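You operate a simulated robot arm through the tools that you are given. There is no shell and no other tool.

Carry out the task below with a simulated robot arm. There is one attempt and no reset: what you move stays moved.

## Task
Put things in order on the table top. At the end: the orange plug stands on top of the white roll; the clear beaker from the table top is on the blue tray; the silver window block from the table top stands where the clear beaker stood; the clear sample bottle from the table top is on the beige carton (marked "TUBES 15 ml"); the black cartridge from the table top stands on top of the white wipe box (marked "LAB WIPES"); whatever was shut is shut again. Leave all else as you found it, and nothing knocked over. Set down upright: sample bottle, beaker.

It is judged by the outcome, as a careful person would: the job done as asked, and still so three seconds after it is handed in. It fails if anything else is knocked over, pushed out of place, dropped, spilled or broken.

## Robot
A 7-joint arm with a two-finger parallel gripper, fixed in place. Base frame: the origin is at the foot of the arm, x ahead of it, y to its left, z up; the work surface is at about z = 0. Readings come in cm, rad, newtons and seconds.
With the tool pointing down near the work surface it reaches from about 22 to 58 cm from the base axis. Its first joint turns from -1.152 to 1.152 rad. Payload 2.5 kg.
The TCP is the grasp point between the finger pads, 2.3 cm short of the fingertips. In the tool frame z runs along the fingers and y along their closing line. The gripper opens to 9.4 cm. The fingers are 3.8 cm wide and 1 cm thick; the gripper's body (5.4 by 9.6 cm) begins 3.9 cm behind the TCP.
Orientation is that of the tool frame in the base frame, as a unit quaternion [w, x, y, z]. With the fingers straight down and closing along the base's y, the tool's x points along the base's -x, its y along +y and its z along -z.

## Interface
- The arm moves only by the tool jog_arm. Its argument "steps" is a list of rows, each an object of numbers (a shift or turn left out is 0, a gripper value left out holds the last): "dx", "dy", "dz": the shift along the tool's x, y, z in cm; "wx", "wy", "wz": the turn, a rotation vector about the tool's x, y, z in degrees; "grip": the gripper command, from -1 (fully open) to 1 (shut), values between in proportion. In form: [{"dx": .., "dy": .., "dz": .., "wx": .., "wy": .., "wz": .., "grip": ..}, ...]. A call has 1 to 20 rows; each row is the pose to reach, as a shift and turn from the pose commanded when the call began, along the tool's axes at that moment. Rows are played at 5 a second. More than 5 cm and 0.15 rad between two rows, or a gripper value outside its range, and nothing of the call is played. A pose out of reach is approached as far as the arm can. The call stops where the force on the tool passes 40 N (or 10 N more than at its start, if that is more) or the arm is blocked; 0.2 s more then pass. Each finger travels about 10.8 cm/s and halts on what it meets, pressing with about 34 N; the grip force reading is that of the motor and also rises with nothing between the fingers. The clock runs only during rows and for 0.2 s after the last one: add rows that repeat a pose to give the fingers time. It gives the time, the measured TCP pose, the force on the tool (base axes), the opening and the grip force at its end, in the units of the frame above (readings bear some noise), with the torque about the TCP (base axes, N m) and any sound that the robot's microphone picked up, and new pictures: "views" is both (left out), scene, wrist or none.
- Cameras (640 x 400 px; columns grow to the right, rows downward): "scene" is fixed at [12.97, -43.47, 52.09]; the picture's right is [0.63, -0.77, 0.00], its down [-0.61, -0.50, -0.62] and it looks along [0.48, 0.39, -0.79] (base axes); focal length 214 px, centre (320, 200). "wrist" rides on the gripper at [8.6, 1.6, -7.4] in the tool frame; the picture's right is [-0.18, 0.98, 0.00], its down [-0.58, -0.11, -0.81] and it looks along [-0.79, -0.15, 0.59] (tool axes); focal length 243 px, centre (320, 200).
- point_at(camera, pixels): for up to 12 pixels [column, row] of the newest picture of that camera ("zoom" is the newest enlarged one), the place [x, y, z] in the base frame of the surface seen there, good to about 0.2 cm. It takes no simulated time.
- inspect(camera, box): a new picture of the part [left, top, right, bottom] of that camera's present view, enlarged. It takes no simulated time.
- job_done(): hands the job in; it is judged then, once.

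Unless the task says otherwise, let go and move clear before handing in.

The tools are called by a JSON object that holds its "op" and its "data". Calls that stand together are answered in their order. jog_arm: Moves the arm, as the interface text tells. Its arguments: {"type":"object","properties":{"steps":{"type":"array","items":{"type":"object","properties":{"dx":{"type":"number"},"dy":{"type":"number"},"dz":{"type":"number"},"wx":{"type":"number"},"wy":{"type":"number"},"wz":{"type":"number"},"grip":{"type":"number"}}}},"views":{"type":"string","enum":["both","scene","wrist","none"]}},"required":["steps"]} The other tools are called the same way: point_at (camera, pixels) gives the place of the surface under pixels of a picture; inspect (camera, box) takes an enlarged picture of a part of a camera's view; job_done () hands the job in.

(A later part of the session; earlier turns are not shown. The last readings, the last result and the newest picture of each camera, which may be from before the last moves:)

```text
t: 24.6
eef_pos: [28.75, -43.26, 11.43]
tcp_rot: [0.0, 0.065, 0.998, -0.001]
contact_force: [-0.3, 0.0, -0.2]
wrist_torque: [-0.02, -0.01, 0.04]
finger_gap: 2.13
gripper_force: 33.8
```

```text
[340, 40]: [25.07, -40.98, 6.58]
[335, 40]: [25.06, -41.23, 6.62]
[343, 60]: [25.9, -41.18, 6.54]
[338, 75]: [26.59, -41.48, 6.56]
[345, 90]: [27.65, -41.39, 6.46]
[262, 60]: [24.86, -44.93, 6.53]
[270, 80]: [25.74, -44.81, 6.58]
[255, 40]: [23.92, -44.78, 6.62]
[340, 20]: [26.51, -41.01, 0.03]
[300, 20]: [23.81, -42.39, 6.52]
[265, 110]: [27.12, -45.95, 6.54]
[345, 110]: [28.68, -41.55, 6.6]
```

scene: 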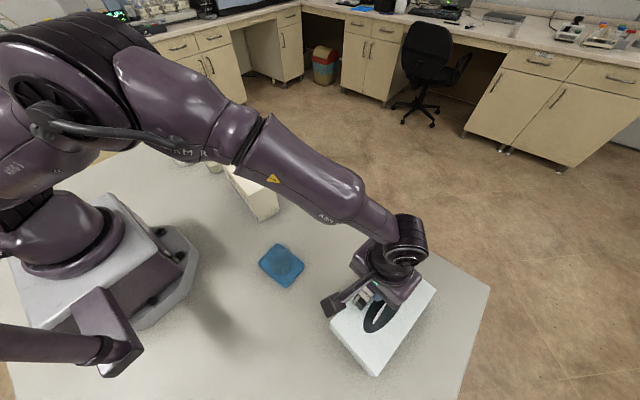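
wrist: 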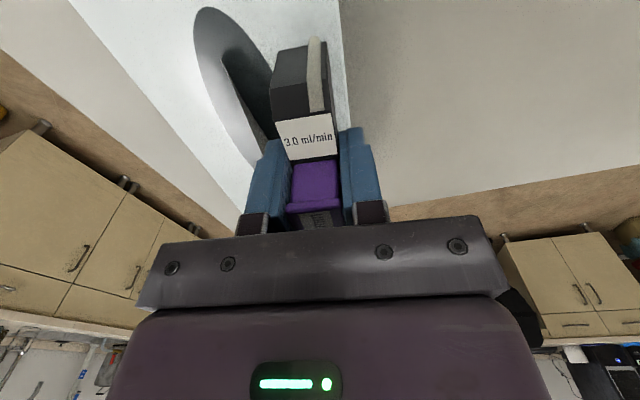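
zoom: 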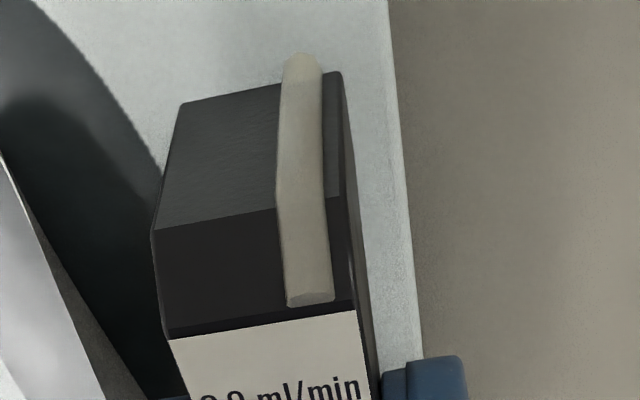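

The lid edge lies at y≈-41.5 under the cartridge and the oval begins near y≈-45, so the cartridge footprint (y -42.2 to -44.4) fits on the solid strip. I'll lower to contact.

{"op": "jog_arm", "data": {"steps": [{"dz": 0.4}, {"dz": 0.6}, {"dz": 0.7}, {"dz": 0.8}, {"dz": 0.85}, {"dz": 0.85}], "views": "none"}}

```text
t: 26.0
eef_pos: [28.75, -43.41, 10.71]
tcp_rot: [0.001, 0.066, 0.998, 0.0]
contact_force: [-0.6, 0.1, -0.5]
wrist_torque: [0.03, 0.02, 0.0]
finger_gap: 2.17
gripper_force: 34.0
```

{"op": "jog_arm", "data": {"steps": [{"dz": 0.06}, {"dz": 0.12}, {"dz": 0.18}, {"dz": 0.18}], "views": "none"}}

```text
t: 27.0
eef_pos: [28.85, -43.37, 10.79]
tcp_rot: [0.0, 0.066, 0.998, -0.001]
contact_force: [-2.6, 2.6, 11.9]
wrist_torque: [0.16, 0.16, -0.02]
finger_gap: 2.17
gripper_force: 33.5
```

Contact is made (12 N upward). I'll ease off slightly and open.

{"op": "jog_arm", "data": {"steps": [{"dz": -0.08}, {"dz": -0.08, "grip": 0.4}, {"dz": -0.08, "grip": 0.0}, {"dz": -0.08, "grip": -0.6}, {"dz": -0.08, "grip": -0.6}]}}

```text
t: 28.2
eef_pos: [28.76, -43.4, 10.66]
tcp_rot: [0.0, 0.065, 0.998, 0.001]
contact_force: [-0.1, -0.9, -0.7]
wrist_torque: [0.0, 0.01, -0.02]
finger_gap: 7.52
gripper_force: 0.0
```

scene: 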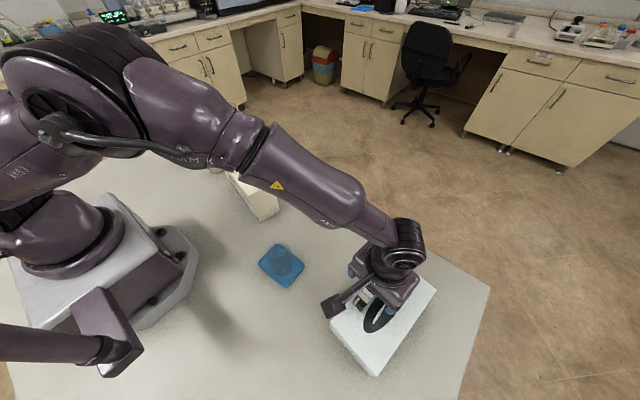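
wrist: 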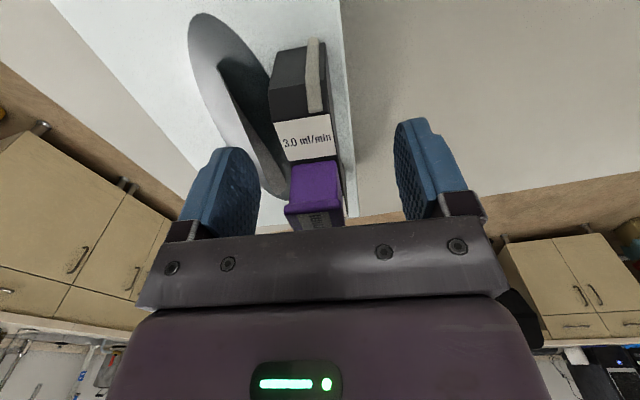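

The cartridge stands on the lid, clear of both fingers. I'll rise straight up and check.

{"op": "jog_arm", "data": {"steps": [{"dz": -1.5, "grip": -1}, {"dz": -4.5}, {"dz": -9}, {"dz": -13.5}, {"dz": -18}, {"dz": -18}]}}

{"op": "inspect", "data": {"camera": "scene", "box": [310, 240, 450, 390]}}

```text
t: 29.6
eef_pos: [28.54, -43.33, 28.75]
tcp_rot: [0.0, 0.066, 0.998, 0.0]
contact_force: [-0.1, -0.8, -0.6]
wrist_torque: [-0.01, 0.0, 0.0]
finger_gap: 9.39
gripper_force: 0.0
```

scene: 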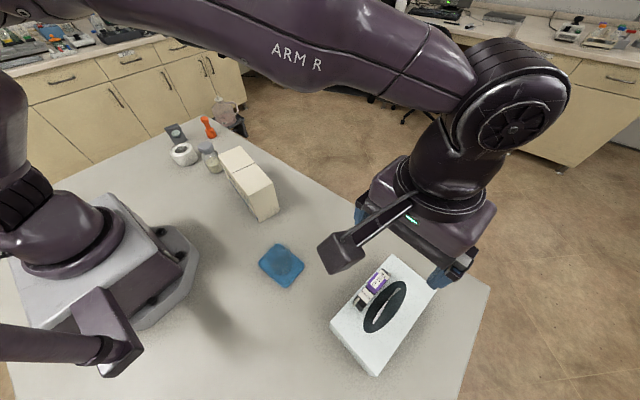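
wrist: 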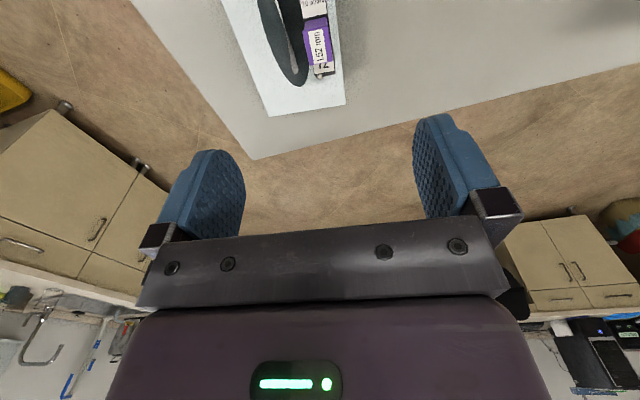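

```text
2.67 times, centred on (380, 315) of scene
```

zoom: 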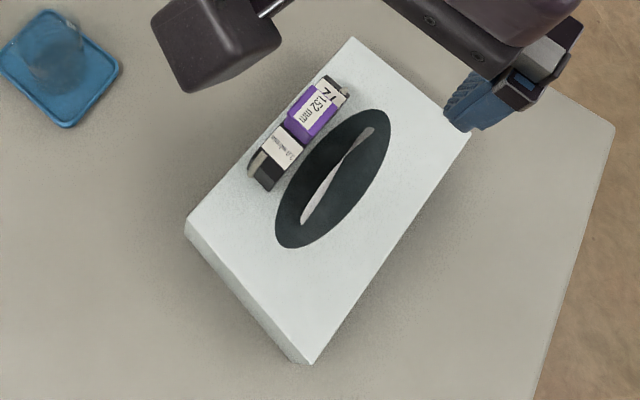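

The cartridge stands squarely on the lid beside the oval. Now I'll swing over at a safe height to the left side to study the window block, roll and plug.

{"op": "jog_arm", "data": {"steps": [{"dx": -1.45, "dy": 4.12, "wz": -3.1}, {"dx": -2.84, "dy": 8.63, "wz": -6.2}, {"dx": -3.93, "dy": 13.45, "wz": -9.3}, {"dx": -4.54, "dy": 18.31, "wz": -12.4}, {"dx": -4.59, "dy": 23.1, "wz": -15.5}, {"dx": -5.11, "dy": 27.52, "wz": -18.6}, {"dx": -5.19, "dy": 32.22, "wz": -21.7}, {"dx": -5.73, "dy": 36.73, "wz": -24.8}, {"dx": -5.74, "dy": 41.26, "wz": -27.9}, {"dx": -5.25, "dy": 45.77, "wz": -31}, {"dx": -4.25, "dy": 50.19, "wz": -34.1}, {"dx": -2.75, "dy": 54.47, "wz": -37.2}, {"dx": -0.78, "dy": 58.56, "wz": -40.3}, {"dx": 1.64, "dy": 62.4, "wz": -43.4}, {"dx": 4.47, "dy": 65.94, "wz": -46.5}, {"dx": 7.44, "dy": 68.9, "wz": -49.6}, {"dx": 11.01, "dy": 70.51, "wz": -52.5}, {"dx": 11.01, "dy": 70.51, "wz": -52.5}]}}

```text
t: 33.4
eef_pos: [27.09, 28.41, 28.54]
tcp_rot: [0.0, -0.383, 0.924, 0.0]
contact_force: [0.2, 0.6, -0.3]
wrist_torque: [0.0, -0.01, -0.02]
finger_gap: 9.41
gripper_force: 0.1
```

scene: 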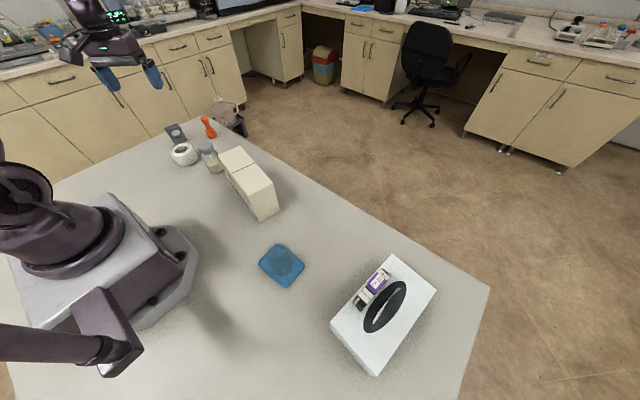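
wrist: 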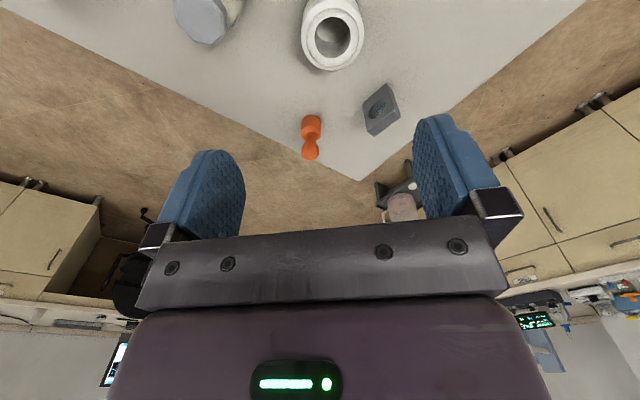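

The wrist picture shows the block at (381,110), plug at (311,137) and roll at (333,33), unobstructed. I'll zoom and measure the block, plug and roll.

{"op": "inspect", "data": {"camera": "wrist", "box": [350, 75, 414, 145]}}

{"op": "point_at", "data": {"camera": "zoom", "pixels": [[220, 190], [330, 60], [415, 180], [300, 310], [260, 160], [330, 120], [370, 180], [280, 240], [390, 215], [300, 280], [240, 280], [350, 90]]}}

{"op": "inspect", "data": {"camera": "wrist", "box": [280, 0, 400, 75]}}

{"op": "point_at", "data": {"camera": "zoom", "pixels": [[280, 180], [120, 180], [440, 180], [280, 370], [280, 100], [185, 180], [375, 180], [280, 290], [280, 60], [150, 100], [400, 60], [220, 40]]}}

```text
5.71 times, centred on (382, 110) of wrist
```

zoom: 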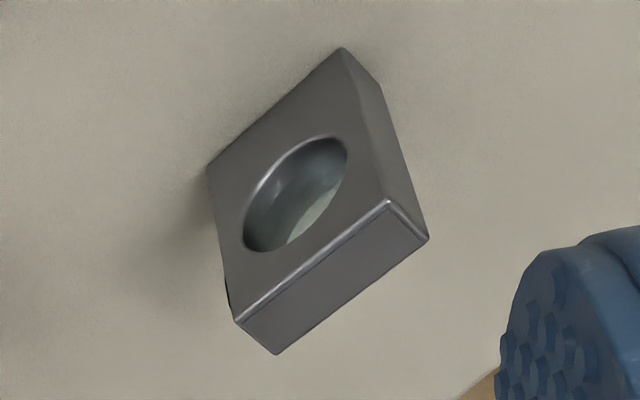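

```text
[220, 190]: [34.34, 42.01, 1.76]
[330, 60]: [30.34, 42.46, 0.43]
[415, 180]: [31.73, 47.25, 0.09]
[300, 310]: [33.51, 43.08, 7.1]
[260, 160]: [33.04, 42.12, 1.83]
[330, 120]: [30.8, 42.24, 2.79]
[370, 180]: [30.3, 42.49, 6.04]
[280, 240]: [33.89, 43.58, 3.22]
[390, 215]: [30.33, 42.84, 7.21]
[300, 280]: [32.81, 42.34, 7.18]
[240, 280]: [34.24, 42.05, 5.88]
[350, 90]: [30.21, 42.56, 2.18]
```

```text
5.33 times, centred on (340, 38) of wrist
```

zoom: 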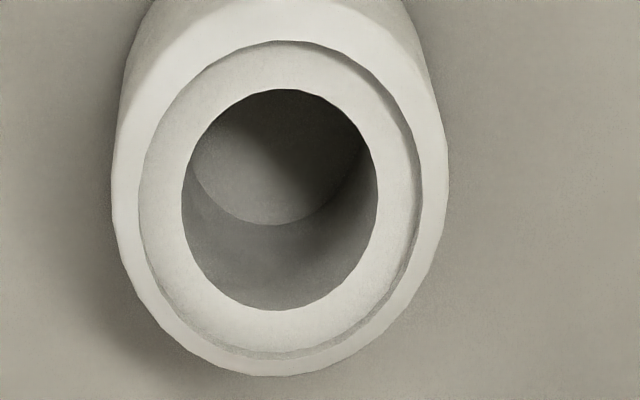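

```text
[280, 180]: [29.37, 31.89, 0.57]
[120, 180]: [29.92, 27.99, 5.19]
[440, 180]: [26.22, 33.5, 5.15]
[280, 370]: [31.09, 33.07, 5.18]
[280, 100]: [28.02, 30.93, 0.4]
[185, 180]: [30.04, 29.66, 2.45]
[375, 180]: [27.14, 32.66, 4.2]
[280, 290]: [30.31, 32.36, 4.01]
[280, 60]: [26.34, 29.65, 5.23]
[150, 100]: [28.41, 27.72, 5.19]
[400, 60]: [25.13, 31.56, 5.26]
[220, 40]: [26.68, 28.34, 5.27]
```

The roll's top is z≈5.2, centre near (28.3,30.9), outer radius ≈3.4 cm with a ~4 cm hole and a stepped rim. I need the plug's base width and the rim step heights, so I'll measure those.

{"op": "point_at", "data": {"camera": "zoom", "pixels": [[160, 180], [400, 180], [280, 330], [280, 355], [280, 70], [170, 250], [390, 250], [280, 20], [430, 220], [125, 200], [200, 320], [360, 320]]}}

{"op": "inspect", "data": {"camera": "wrist", "box": [285, 105, 341, 165]}}

{"op": "point_at", "data": {"camera": "zoom", "pixels": [[305, 120], [240, 130], [380, 120], [310, 90], [310, 180], [305, 240], [300, 300], [250, 300], [355, 300], [300, 340], [245, 80], [375, 70]]}}

```text
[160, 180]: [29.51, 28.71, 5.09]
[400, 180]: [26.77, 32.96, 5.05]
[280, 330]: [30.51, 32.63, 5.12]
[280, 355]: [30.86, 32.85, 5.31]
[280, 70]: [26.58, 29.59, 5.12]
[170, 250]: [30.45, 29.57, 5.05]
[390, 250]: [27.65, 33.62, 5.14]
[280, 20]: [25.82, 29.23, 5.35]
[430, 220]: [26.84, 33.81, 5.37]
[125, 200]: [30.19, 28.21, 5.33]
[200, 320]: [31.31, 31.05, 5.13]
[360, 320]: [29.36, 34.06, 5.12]
```

```text
6.67 times, centred on (313, 135) of wrist
```

zoom: 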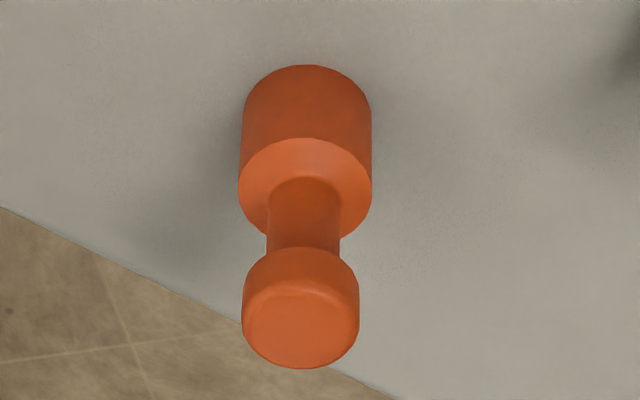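

```text
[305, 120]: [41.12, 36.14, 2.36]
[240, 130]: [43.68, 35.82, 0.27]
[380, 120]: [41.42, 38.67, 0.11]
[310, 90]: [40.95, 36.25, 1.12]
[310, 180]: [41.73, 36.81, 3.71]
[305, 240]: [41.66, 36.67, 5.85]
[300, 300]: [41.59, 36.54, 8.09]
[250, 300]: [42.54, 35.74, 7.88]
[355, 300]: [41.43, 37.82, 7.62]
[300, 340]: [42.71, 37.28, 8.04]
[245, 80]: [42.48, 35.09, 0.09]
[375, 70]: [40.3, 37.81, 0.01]
```

The rim's outer ring is at z≈5.33 and inner ring at ≈5.1; the plug base is ≈3.3 cm wide, the knob ≈2.7 cm at z 6–8. First comes the window block, so I'll measure its top corners.

{"op": "inspect", "data": {"camera": "wrist", "box": [350, 75, 414, 145]}}

{"op": "point_at", "data": {"camera": "zoom", "pixels": [[245, 323], [385, 212], [420, 238], [277, 346], [262, 335], [403, 225], [320, 270], [340, 290], [212, 165], [340, 55], [375, 90], [230, 300]]}}

```text
5.71 times, centred on (382, 110) of wrist
```

zoom: 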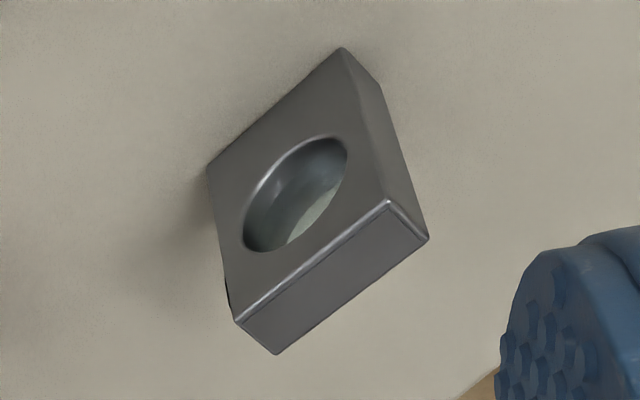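

```text
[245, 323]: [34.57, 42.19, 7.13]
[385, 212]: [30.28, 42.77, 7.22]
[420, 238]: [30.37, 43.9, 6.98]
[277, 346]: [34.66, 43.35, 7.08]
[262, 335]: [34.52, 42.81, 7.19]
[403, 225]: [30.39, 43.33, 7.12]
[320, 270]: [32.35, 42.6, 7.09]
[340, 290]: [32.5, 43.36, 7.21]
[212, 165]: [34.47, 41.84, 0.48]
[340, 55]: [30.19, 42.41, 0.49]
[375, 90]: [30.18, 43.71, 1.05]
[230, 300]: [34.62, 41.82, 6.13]
```

The block is about 4.45 × 1.6 cm, 7.2 cm tall, centred near (32.4,42.9) with its long side tilted -8°. I'll turn the tool to ψ≈-8° and hover above it.

{"op": "jog_arm", "data": {"steps": [{"dx": -2.01, "dy": 0.94, "dz": 1.8, "wz": 7.57}, {"dx": -4.02, "dy": 1.88, "dz": 3.6, "wz": 15.14}, {"dx": -6.03, "dy": 2.82, "dz": 5.4, "wz": 22.7}, {"dx": -8.04, "dy": 3.76, "dz": 7.2, "wz": 30.3}, {"dx": -10.05, "dy": 4.7, "dz": 9.0, "wz": 37.85}, {"dx": -12.06, "dy": 5.64, "dz": 10.8, "wz": 45.4}, {"dx": -14.07, "dy": 6.58, "dz": 12.6, "wz": 53}, {"dx": -14.07, "dy": 6.58, "dz": 12.6, "wz": 53}, {"dx": -14.07, "dy": 6.58, "dz": 12.6, "wz": 53}]}}

```text
t: 35.4
eef_pos: [32.32, 42.8, 16.19]
tcp_rot: [0.0, 0.069, 0.998, 0.0]
contact_force: [-0.7, 0.6, -0.4]
wrist_torque: [0.01, -0.01, 0.0]
finger_gap: 9.4
gripper_force: 0.1
```

scene: 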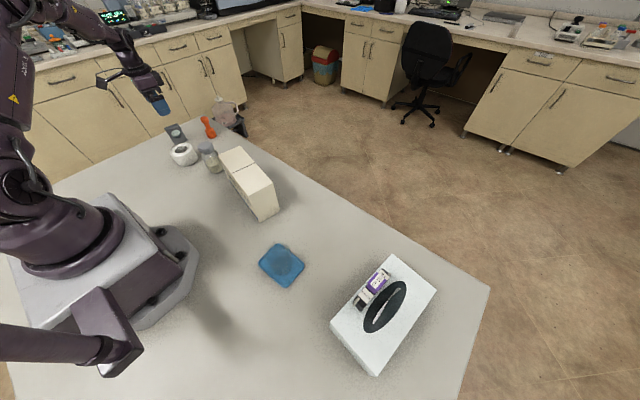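
wrist: 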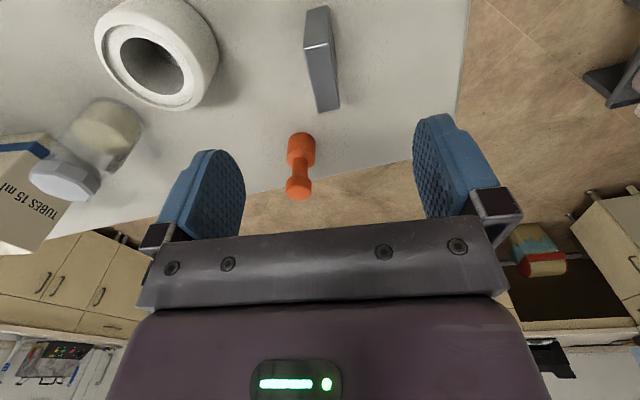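

The block's top face is at about (322,78), where it should be for a centred grasp. I'll descend to z≈4.6 with the fingers on either side of its thickness.

{"op": "jog_arm", "data": {"steps": [{"dz": 3}, {"dz": 6}, {"dz": 9}, {"dz": 11.4}, {"dz": 11.4}]}}

```text
t: 36.6
eef_pos: [32.4, 42.74, 4.49]
tcp_rot: [0.0, 0.07, 0.998, 0.0]
contact_force: [-0.2, -0.1, 0.0]
wrist_torque: [0.0, -0.03, 0.01]
finger_gap: 9.39
gripper_force: 0.0
```

scene: 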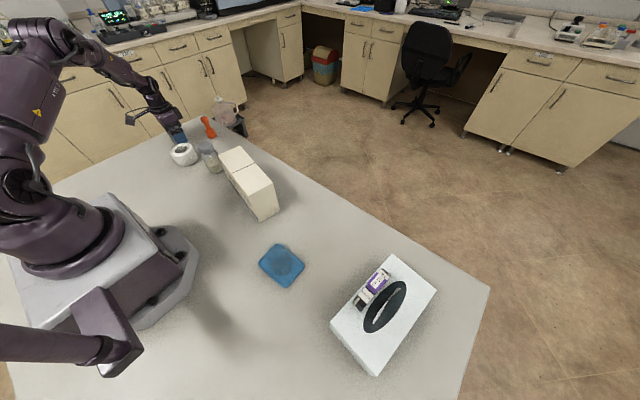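
wrist: 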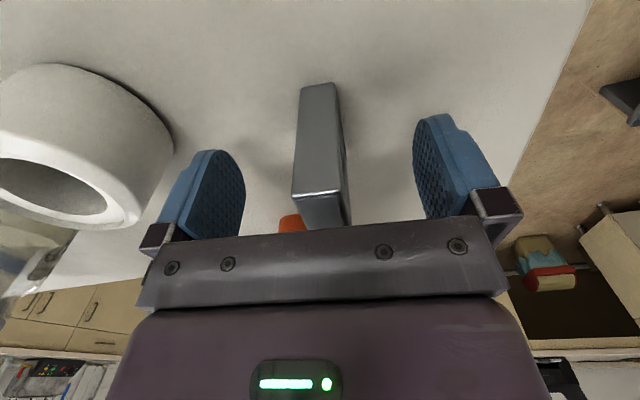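

The block stands between the pads at columns 292–350. I'll close on it gradually.

{"op": "jog_arm", "data": {"steps": [{"grip": -0.1}, {"grip": 0.2}, {"grip": 0.4}, {"grip": 0.55}, {"grip": 0.65}, {"grip": 0.75}, {"grip": 0.85}]}}

```text
t: 38.2
eef_pos: [32.4, 42.67, 4.51]
tcp_rot: [0.0, 0.07, 0.998, 0.0]
contact_force: [-0.3, -0.2, 1.7]
wrist_torque: [0.0, -0.03, -0.01]
finger_gap: 1.76
gripper_force: 34.4
```

scene: 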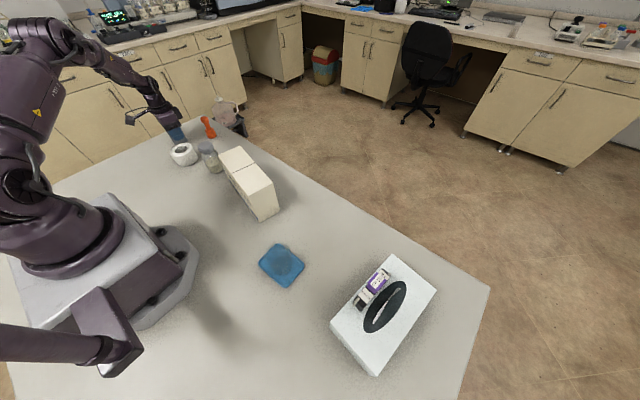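
wrist: 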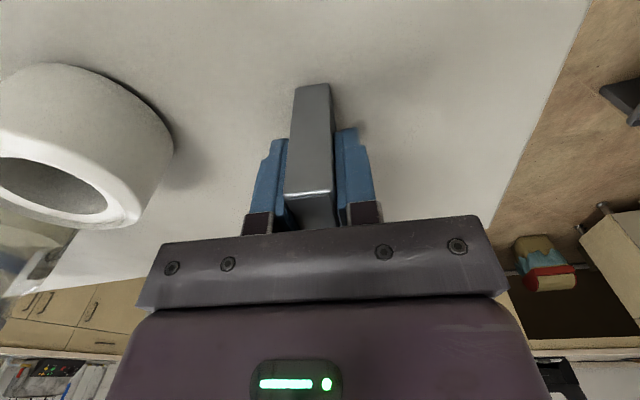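

The block is held with a 1.76 cm gap. I'll lift it and carry it to above the beaker's old spot (20.55,18.85).

{"op": "jog_arm", "data": {"steps": [{"dz": -2}, {"dz": -6}, {"dz": -10}, {"dz": -14}, {"dx": 1.4, "dy": -4.22, "dz": -14}, {"dx": 2.8, "dy": -8.44, "dz": -14}, {"dx": 4.19, "dy": -12.66, "dz": -14}, {"dx": 5.59, "dy": -16.87, "dz": -14}, {"dx": 6.98, "dy": -21.1, "dz": -14}, {"dx": 8.38, "dy": -25.31, "dz": -14}, {"dx": 8.38, "dy": -25.31, "dz": -14}, {"dx": 8.38, "dy": -25.31, "dz": -14}]}}

```text
t: 40.8
eef_pos: [20.63, 18.47, 18.52]
tcp_rot: [0.0, 0.07, 0.998, 0.0]
contact_force: [-0.1, -0.2, -0.4]
wrist_torque: [-0.03, -0.03, 0.02]
finger_gap: 1.72
gripper_force: 34.0
```

scene: 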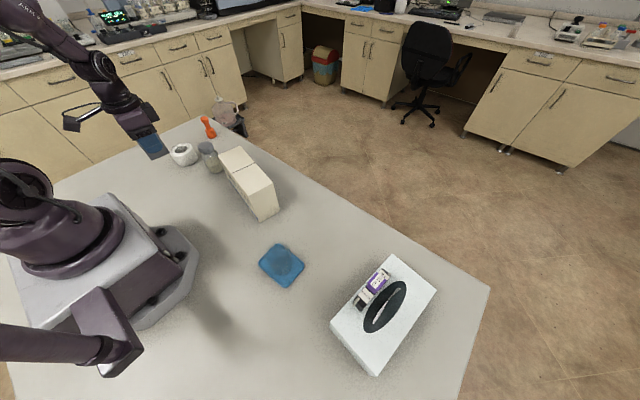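
wrist: 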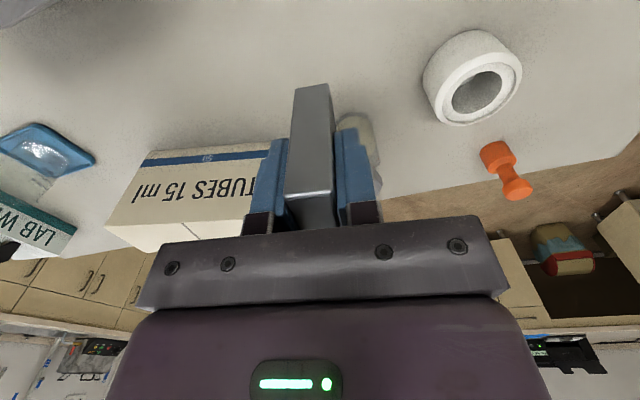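

The block is above the old beaker spot, reading (20.63,18.47) — about 0.25 cm short in y. I'll correct that and lower.

{"op": "jog_arm", "data": {"steps": [{"dx": 0.03, "dy": 0.25, "dz": 3}, {"dx": 0.03, "dy": 0.25, "dz": 7}, {"dx": 0.03, "dy": 0.25, "dz": 10.5}, {"dx": 0.03, "dy": 0.25, "dz": 12.8}, {"dx": 0.03, "dy": 0.25, "dz": 13.7}, {"dx": 0.03, "dy": 0.25, "dz": 13.7}, {"dx": 0.03, "dy": 0.25, "dz": 13.7}]}}

```text
t: 42.4
eef_pos: [20.6, 18.92, 4.92]
tcp_rot: [0.0, 0.07, 0.998, 0.0]
contact_force: [0.2, -0.4, -1.2]
wrist_torque: [0.0, -0.02, 0.0]
finger_gap: 1.74
gripper_force: 33.9
```

scene: 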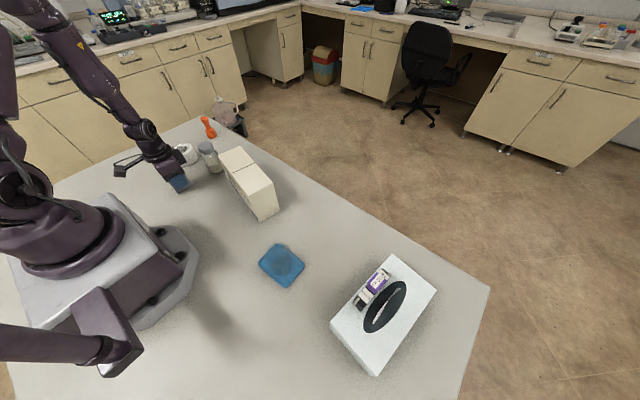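
wrist: 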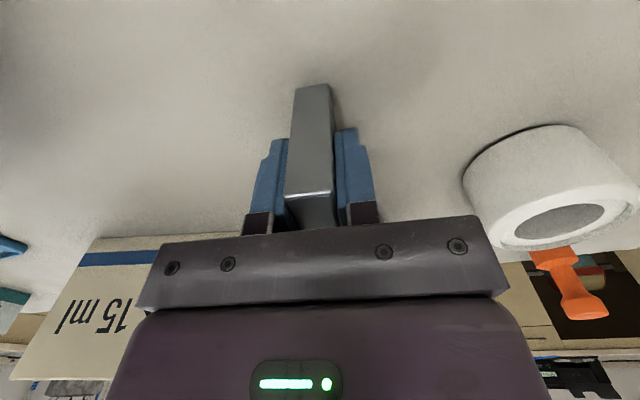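

Position reads (20.6,18.92), matching the beaker's spot. I'll lower in small steps to contact.

{"op": "jog_arm", "data": {"steps": [{"dz": 0.1}, {"dz": 0.2}, {"dz": 0.3}, {"dz": 0.36}, {"dz": 0.36}], "views": "none"}}

```text
t: 43.6
eef_pos: [20.69, 18.91, 4.61]
tcp_rot: [0.0, 0.069, 0.998, 0.0]
contact_force: [0.1, 0.0, -0.6]
wrist_torque: [-0.02, -0.03, 0.0]
finger_gap: 1.76
gripper_force: 34.3
```

{"op": "jog_arm", "data": {"steps": [{"dz": 0.05}, {"dz": 0.1}, {"dz": 0.15}, {"dz": 0.15}], "views": "none"}}

```text
t: 44.6
eef_pos: [20.56, 18.97, 4.59]
tcp_rot: [0.0, 0.069, 0.998, 0.0]
contact_force: [-0.5, -3.7, 14.8]
wrist_torque: [-0.11, -0.03, -0.01]
finger_gap: 1.74
gripper_force: 34.2
```

The upward 14.8 N shows the block on the table. I'll ease off slightly and open.

{"op": "jog_arm", "data": {"steps": [{"dz": -0.08}, {"dz": -0.08, "grip": 0.5}, {"dz": -0.08, "grip": 0.1}, {"dz": -0.08, "grip": -0.5}, {"dz": -0.08, "grip": -1}, {"dz": -0.08, "grip": -1}]}}

```text
t: 46.0
eef_pos: [20.57, 19.04, 4.54]
tcp_rot: [0.0, 0.07, 0.998, 0.0]
contact_force: [-0.4, 0.2, -0.4]
wrist_torque: [0.0, 0.04, 0.03]
finger_gap: 9.4
gripper_force: 0.0
```

scene: 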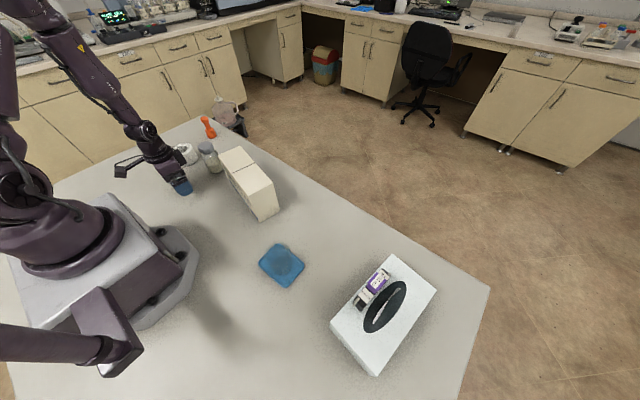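
wrist: 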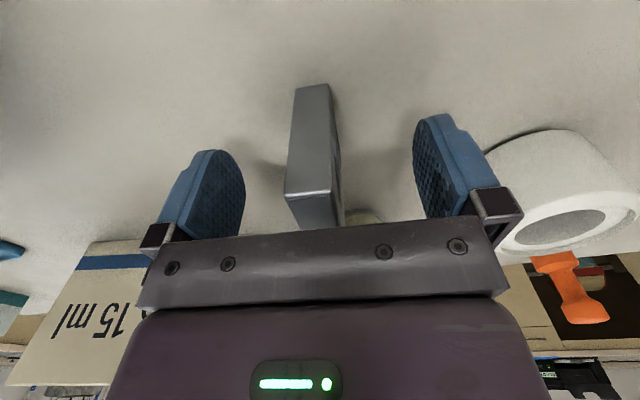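

The block stands alone on the beaker's old spot. I'll rise clear, then look at the sample bottle.

{"op": "jog_arm", "data": {"steps": [{"dz": -1.5}, {"dz": -5}, {"dz": -9.5}, {"dz": -14}, {"dz": -18.5}, {"dz": -18.5}]}}

{"op": "inspect", "data": {"camera": "scene", "box": [150, 110, 290, 220]}}

{"op": "inspect", "data": {"camera": "wrist", "box": [250, 0, 450, 200]}}

```text
t: 47.4
eef_pos: [20.58, 19.08, 23.24]
tcp_rot: [0.0, 0.07, 0.998, -0.001]
contact_force: [0.3, 0.0, -0.5]
wrist_torque: [-0.04, -0.01, 0.04]
finger_gap: 9.4
gripper_force: 0.0
```

scene: 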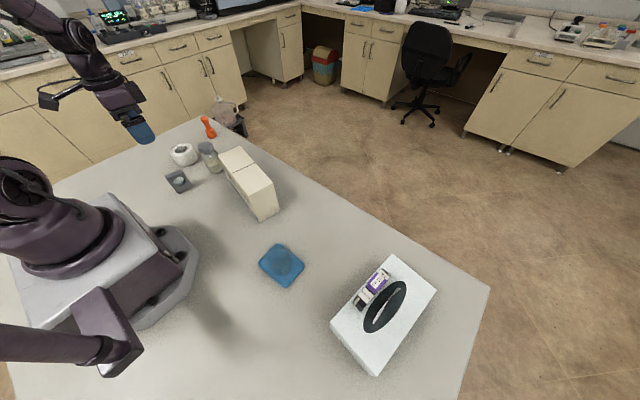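
wrist: 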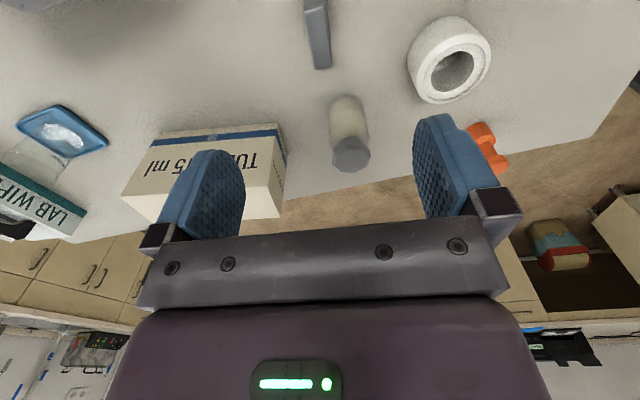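

```text
3.64 times, centred on (220, 165) of scene
```

zoom: 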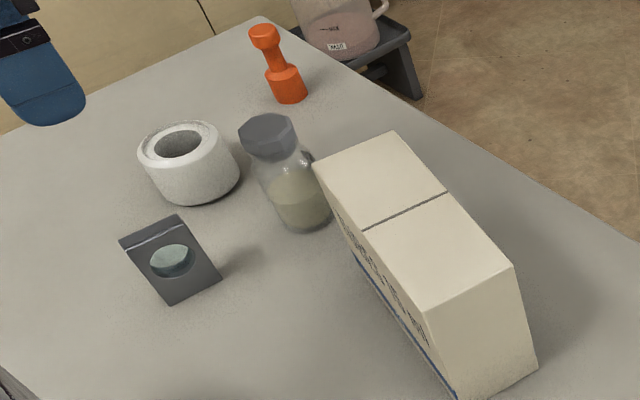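

```text
2.00 times, centred on (350, 100) of wrist
```

zoom: 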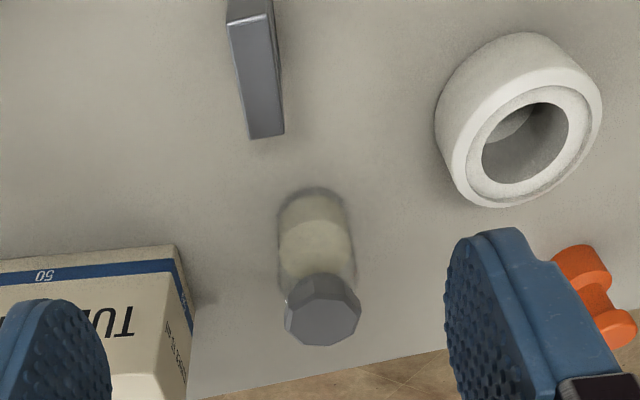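

The block stands on the beaker's spot, window visible. Now I'll measure the bottle's cap and body.

{"op": "point_at", "data": {"camera": "zoom", "pixels": [[322, 308], [290, 308], [358, 308], [322, 280], [322, 340], [300, 285], [345, 285], [300, 335], [345, 335], [320, 240], [285, 250], [348, 250]]}}

{"op": "inspect", "data": {"camera": "scene", "box": [190, 135, 240, 180]}}

{"op": "point_at", "data": {"camera": "zoom", "pixels": [[240, 100], [180, 90], [300, 80], [260, 60], [240, 170], [290, 150], [260, 300], [340, 270], [300, 350], [320, 320], [270, 240], [330, 200]]}}

```text
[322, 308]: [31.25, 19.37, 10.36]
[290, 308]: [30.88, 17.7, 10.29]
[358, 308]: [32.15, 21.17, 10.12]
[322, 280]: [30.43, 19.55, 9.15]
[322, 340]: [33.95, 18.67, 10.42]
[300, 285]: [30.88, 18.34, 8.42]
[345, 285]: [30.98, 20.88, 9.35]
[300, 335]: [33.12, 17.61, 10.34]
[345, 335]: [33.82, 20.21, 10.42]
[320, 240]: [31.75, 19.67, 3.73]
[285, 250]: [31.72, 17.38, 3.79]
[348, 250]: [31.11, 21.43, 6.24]
```

```text
8.89 times, centred on (215, 158) of scene
```

zoom: 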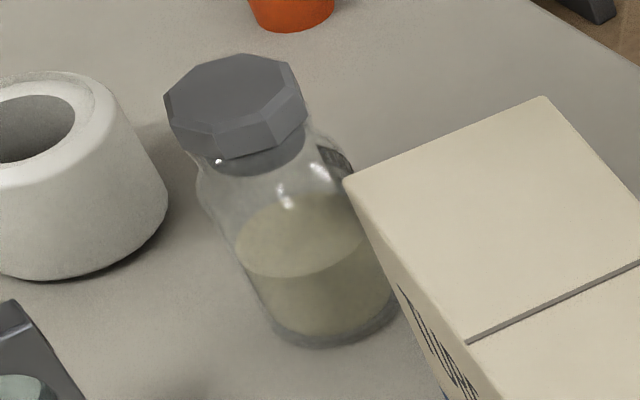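

```text
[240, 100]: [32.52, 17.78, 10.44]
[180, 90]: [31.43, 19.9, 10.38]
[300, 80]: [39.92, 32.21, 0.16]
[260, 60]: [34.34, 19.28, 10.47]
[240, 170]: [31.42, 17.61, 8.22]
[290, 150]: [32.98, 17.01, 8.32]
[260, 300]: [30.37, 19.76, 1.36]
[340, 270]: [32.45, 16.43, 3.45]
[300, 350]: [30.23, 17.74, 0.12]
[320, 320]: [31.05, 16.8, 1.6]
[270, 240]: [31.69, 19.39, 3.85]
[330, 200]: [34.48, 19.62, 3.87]
```

The bottle cap tops at z≈10.4, centred near (32.5,19.1); the body is ≈5.2 cm wide with its shoulder around z 6. I'll hover above it with the same tool yaw.

{"op": "jog_arm", "data": {"steps": [{"dx": -3.9, "dy": 0.57, "dz": 1}, {"dx": -7.9, "dy": 1.14, "dz": 3}, {"dx": -11.8, "dy": 1.71, "dz": 5}, {"dx": -11.8, "dy": 1.71, "dz": 6}, {"dx": -11.8, "dy": 1.71, "dz": 6}]}}

{"op": "inspect", "data": {"camera": "wrist", "box": [220, 0, 420, 130]}}

```text
t: 48.6
eef_pos: [32.44, 19.03, 17.06]
tcp_rot: [0.0, 0.07, 0.998, 0.0]
contact_force: [-0.2, 0.5, -0.5]
wrist_torque: [0.0, 0.02, 0.0]
finger_gap: 9.4
gripper_force: 0.1
```

scene: 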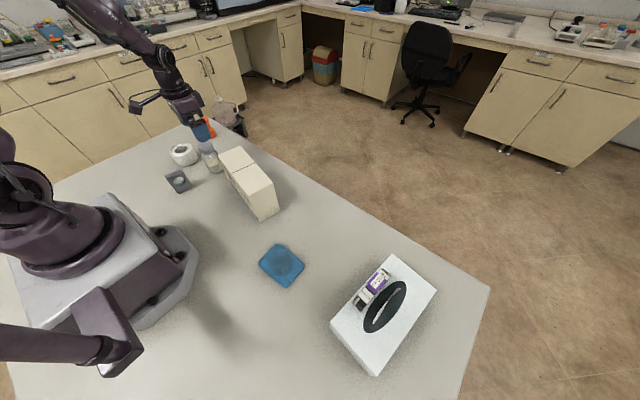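
wrist: 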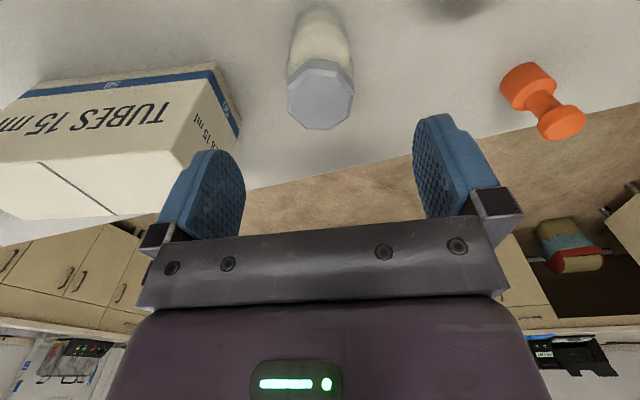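

```text
3.08 times, centred on (320, 65) of wrist
```

zoom: 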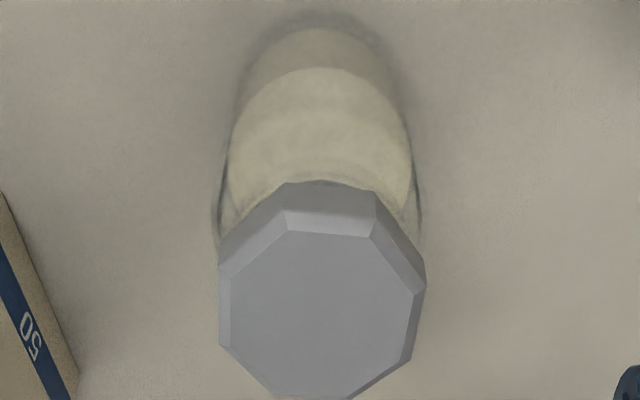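

The cap is centred at about wrist pixel (320,101), as predicted. I'll descend to z≈7, keeping the palm just above the cap.

{"op": "jog_arm", "data": {"steps": [{"dz": 3}, {"dz": 6}, {"dz": 8.5}, {"dz": 9.6}, {"dz": 10.0}, {"dz": 10.0}]}}

```text
t: 50.0
eef_pos: [32.48, 19.09, 7.16]
tcp_rot: [0.0, 0.069, 0.998, 0.0]
contact_force: [-0.1, 0.4, 1.0]
wrist_torque: [0.03, -0.02, -0.01]
finger_gap: 9.4
gripper_force: 0.0
```

scene: 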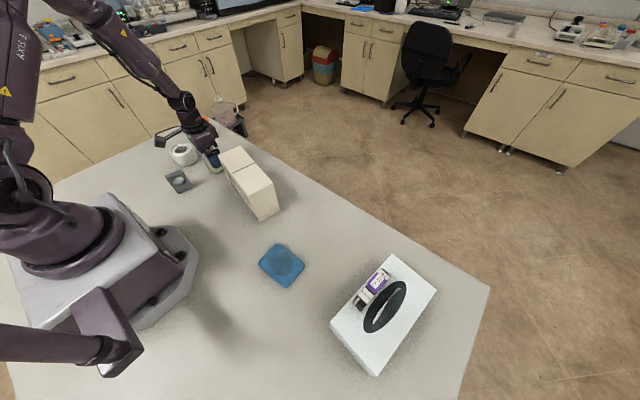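
wrist: 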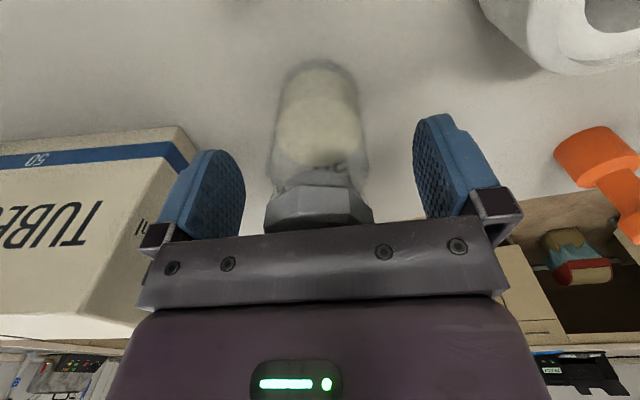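

The bottle sits between the pads with the palm just above the cap. I'll close gently.

{"op": "jog_arm", "data": {"steps": [{"grip": -0.5}, {"grip": -0.25}, {"grip": -0.12}, {"grip": -0.05}, {"grip": 0.05}, {"grip": 0.15}, {"grip": 0.15}]}}

```text
t: 51.6
eef_pos: [32.38, 19.12, 7.12]
tcp_rot: [-0.001, 0.069, 0.998, 0.0]
contact_force: [0.3, -0.7, 0.7]
wrist_torque: [-0.05, -0.03, -0.01]
finger_gap: 5.04
gripper_force: 34.3
```

scene: 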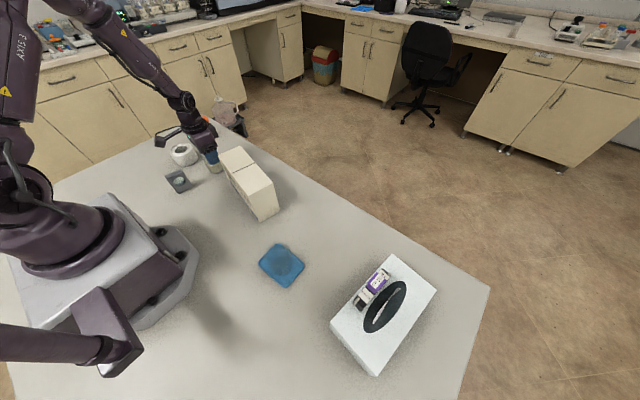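
wrist: 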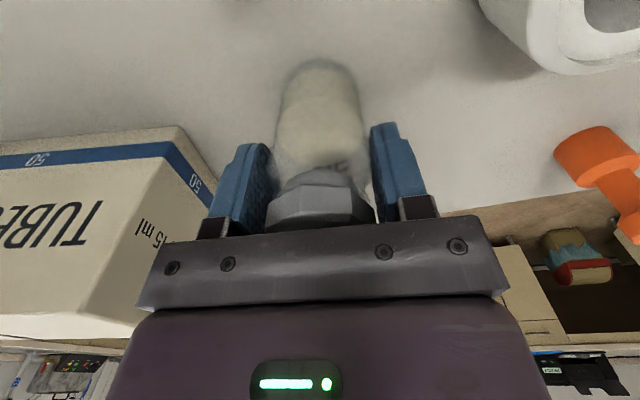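

The pads hold the body at 5.04 cm with 34 N. I'll lift a little first and check it doesn't slip.

{"op": "jog_arm", "data": {"steps": [{"dz": -0.8}, {"dz": -2}, {"dz": -3.5}, {"dz": -3.5}]}}

```text
t: 52.6
eef_pos: [32.3, 18.9, 10.57]
tcp_rot: [0.0, 0.07, 0.998, 0.0]
contact_force: [-0.4, 0.7, -1.5]
wrist_torque: [-0.01, 0.01, 0.01]
finger_gap: 5.04
gripper_force: 34.1
```

scene: 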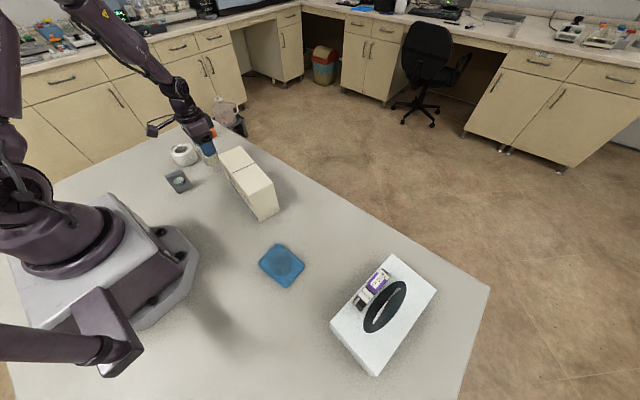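
wrist: 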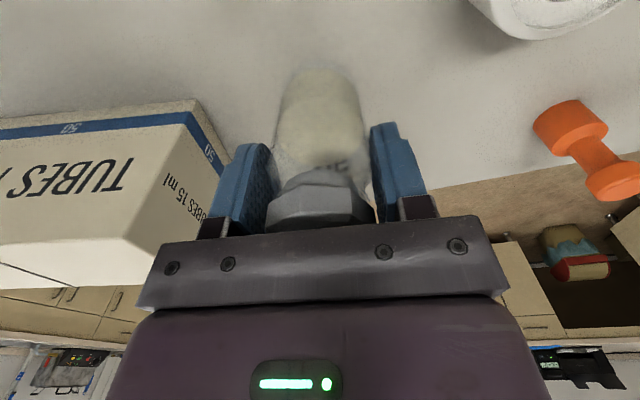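

The bottle lifts securely. I'll raise it well above the carton (z≈25.5) and move over the carton's left half, then check alignment.

{"op": "jog_arm", "data": {"steps": [{"dz": -3}, {"dz": -6.5}, {"dz": -10}, {"dz": -13.5}, {"dz": -15}, {"dx": -0.7, "dy": -3.1, "dz": -15}, {"dx": -1.4, "dy": -6.2, "dz": -15}, {"dx": -2.05, "dy": -9.3, "dz": -15}, {"dx": -2.7, "dy": -12.4, "dz": -15}, {"dx": -3.39, "dy": -15.48, "dz": -15}, {"dx": -3.39, "dy": -15.48, "dz": -15}, {"dx": -3.39, "dy": -15.48, "dz": -15}]}}

{"op": "inspect", "data": {"camera": "scene", "box": [180, 110, 300, 230]}}

```text
t: 55.2
eef_pos: [33.77, 3.38, 25.67]
tcp_rot: [-0.001, 0.07, 0.998, 0.0]
contact_force: [-0.1, 0.2, -0.7]
wrist_torque: [-0.01, -0.01, 0.0]
finger_gap: 5.06
gripper_force: 34.6
```

scene: 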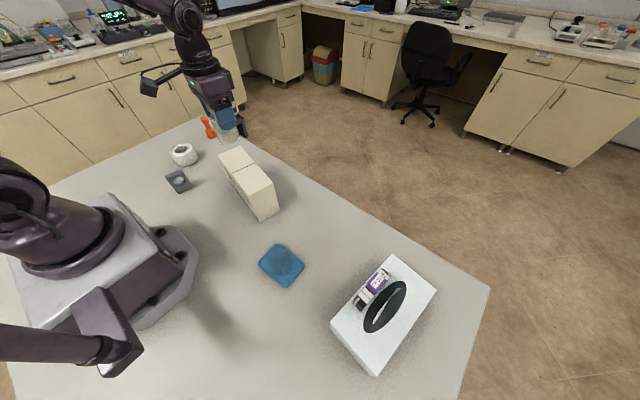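
wrist: 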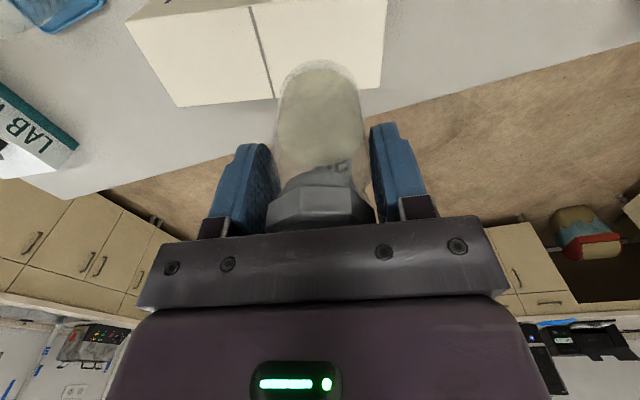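

```text
3.33 times, centred on (240, 170) of scene
```

zoom: 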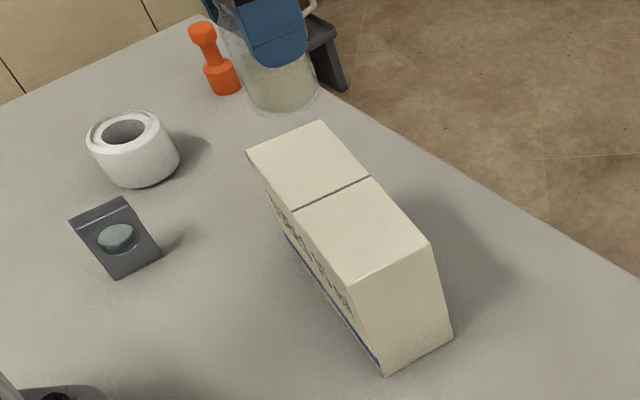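

I'll pin down the carton's top edges precisely from this zoom before lowering.

{"op": "point_at", "data": {"camera": "zoom", "pixels": [[251, 154], [321, 124], [426, 240], [350, 282], [293, 211], [368, 178], [280, 160], [270, 182], [345, 150], [310, 165], [265, 175], [350, 160]]}}

{"op": "point_at", "data": {"camera": "wrist", "pixels": [[385, 5], [380, 85], [370, 88], [275, 98], [250, 8], [300, 20], [350, 20], [265, 60], [180, 104], [130, 30], [375, 50], [360, 60]]}}

```text
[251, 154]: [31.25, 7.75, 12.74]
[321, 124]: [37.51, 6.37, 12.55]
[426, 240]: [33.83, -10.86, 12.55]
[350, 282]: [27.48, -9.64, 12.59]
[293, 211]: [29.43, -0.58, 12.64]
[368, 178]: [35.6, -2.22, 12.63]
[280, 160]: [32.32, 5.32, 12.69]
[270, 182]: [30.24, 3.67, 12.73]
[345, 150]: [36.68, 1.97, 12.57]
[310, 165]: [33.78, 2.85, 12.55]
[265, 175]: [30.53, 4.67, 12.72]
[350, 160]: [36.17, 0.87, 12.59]
```

```text
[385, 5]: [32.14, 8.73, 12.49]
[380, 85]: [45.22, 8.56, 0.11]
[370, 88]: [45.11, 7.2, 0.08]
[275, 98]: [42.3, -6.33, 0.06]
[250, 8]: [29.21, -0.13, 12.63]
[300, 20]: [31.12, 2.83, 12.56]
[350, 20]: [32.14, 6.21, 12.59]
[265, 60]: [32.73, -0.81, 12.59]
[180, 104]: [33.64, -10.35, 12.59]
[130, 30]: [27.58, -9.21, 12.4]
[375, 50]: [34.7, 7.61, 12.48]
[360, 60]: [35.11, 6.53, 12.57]
```

The carton top at y≈3.2 spans x 30.3–36.8, so centre x≈33.55; I'm within 0.2 cm. I'll nudge and lower to just above it.

{"op": "jog_arm", "data": {"steps": [{"dx": 0.13, "dz": 2}, {"dx": 0.13, "dz": 4}, {"dx": 0.13, "dz": 5.2}, {"dx": 0.13, "dz": 5.5}, {"dx": 0.13, "dz": 5.5}]}}

{"op": "inspect", "data": {"camera": "wrist", "box": [220, 0, 420, 160]}}

{"op": "inspect", "data": {"camera": "scene", "box": [180, 110, 300, 230]}}

```text
t: 56.4
eef_pos: [33.64, 3.38, 19.97]
tcp_rot: [-0.001, 0.07, 0.998, 0.0]
contact_force: [0.1, 0.5, -0.5]
wrist_torque: [0.03, -0.04, 0.01]
finger_gap: 5.01
gripper_force: 33.9
```

scene: 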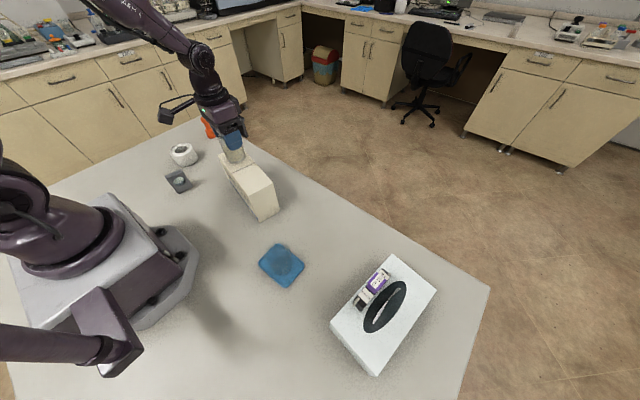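
wrist: 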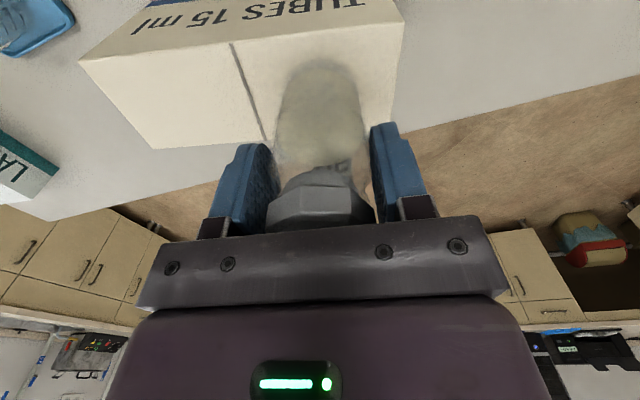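

```text
2.50 times, centred on (320, 80) of wrist
```

zoom: 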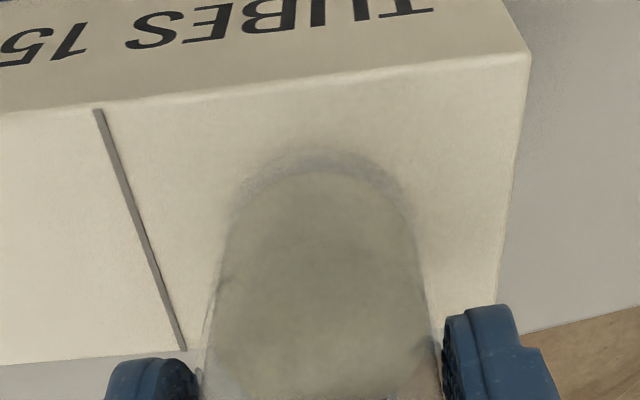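

```text
3.33 times, centred on (240, 170) of scene
```

zoom: 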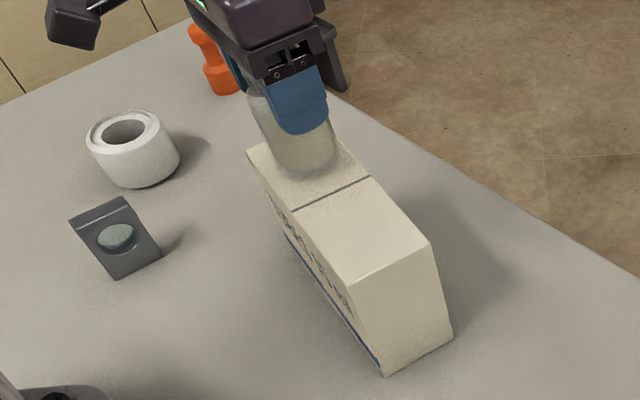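

The bottle's base fits inside the carton top on both sides (near edge margin ≈0.7 cm). I'll lower in small steps to contact.

{"op": "jog_arm", "data": {"steps": [{"dz": 0.15}, {"dz": 0.25}, {"dz": 0.35}, {"dz": 0.42}, {"dz": 0.42}], "views": "none"}}

```text
t: 57.6
eef_pos: [33.61, 3.47, 19.68]
tcp_rot: [0.001, 0.07, 0.998, 0.0]
contact_force: [-1.3, 0.8, 3.3]
wrist_torque: [0.03, 0.11, 0.03]
finger_gap: 5.02
gripper_force: 34.2
```

A light contact of 3.3 N has begun. One more tiny step, then I'll open the fingers slowly.

{"op": "jog_arm", "data": {"steps": [{"dz": 0.05}, {"dz": 0.05}], "views": "none"}}

```text
t: 58.2
eef_pos: [33.61, 3.35, 19.72]
tcp_rot: [0.002, 0.07, 0.998, 0.0]
contact_force: [-2.3, 2.0, 14.6]
wrist_torque: [0.06, 0.2, -0.01]
finger_gap: 5.04
gripper_force: 34.5
```

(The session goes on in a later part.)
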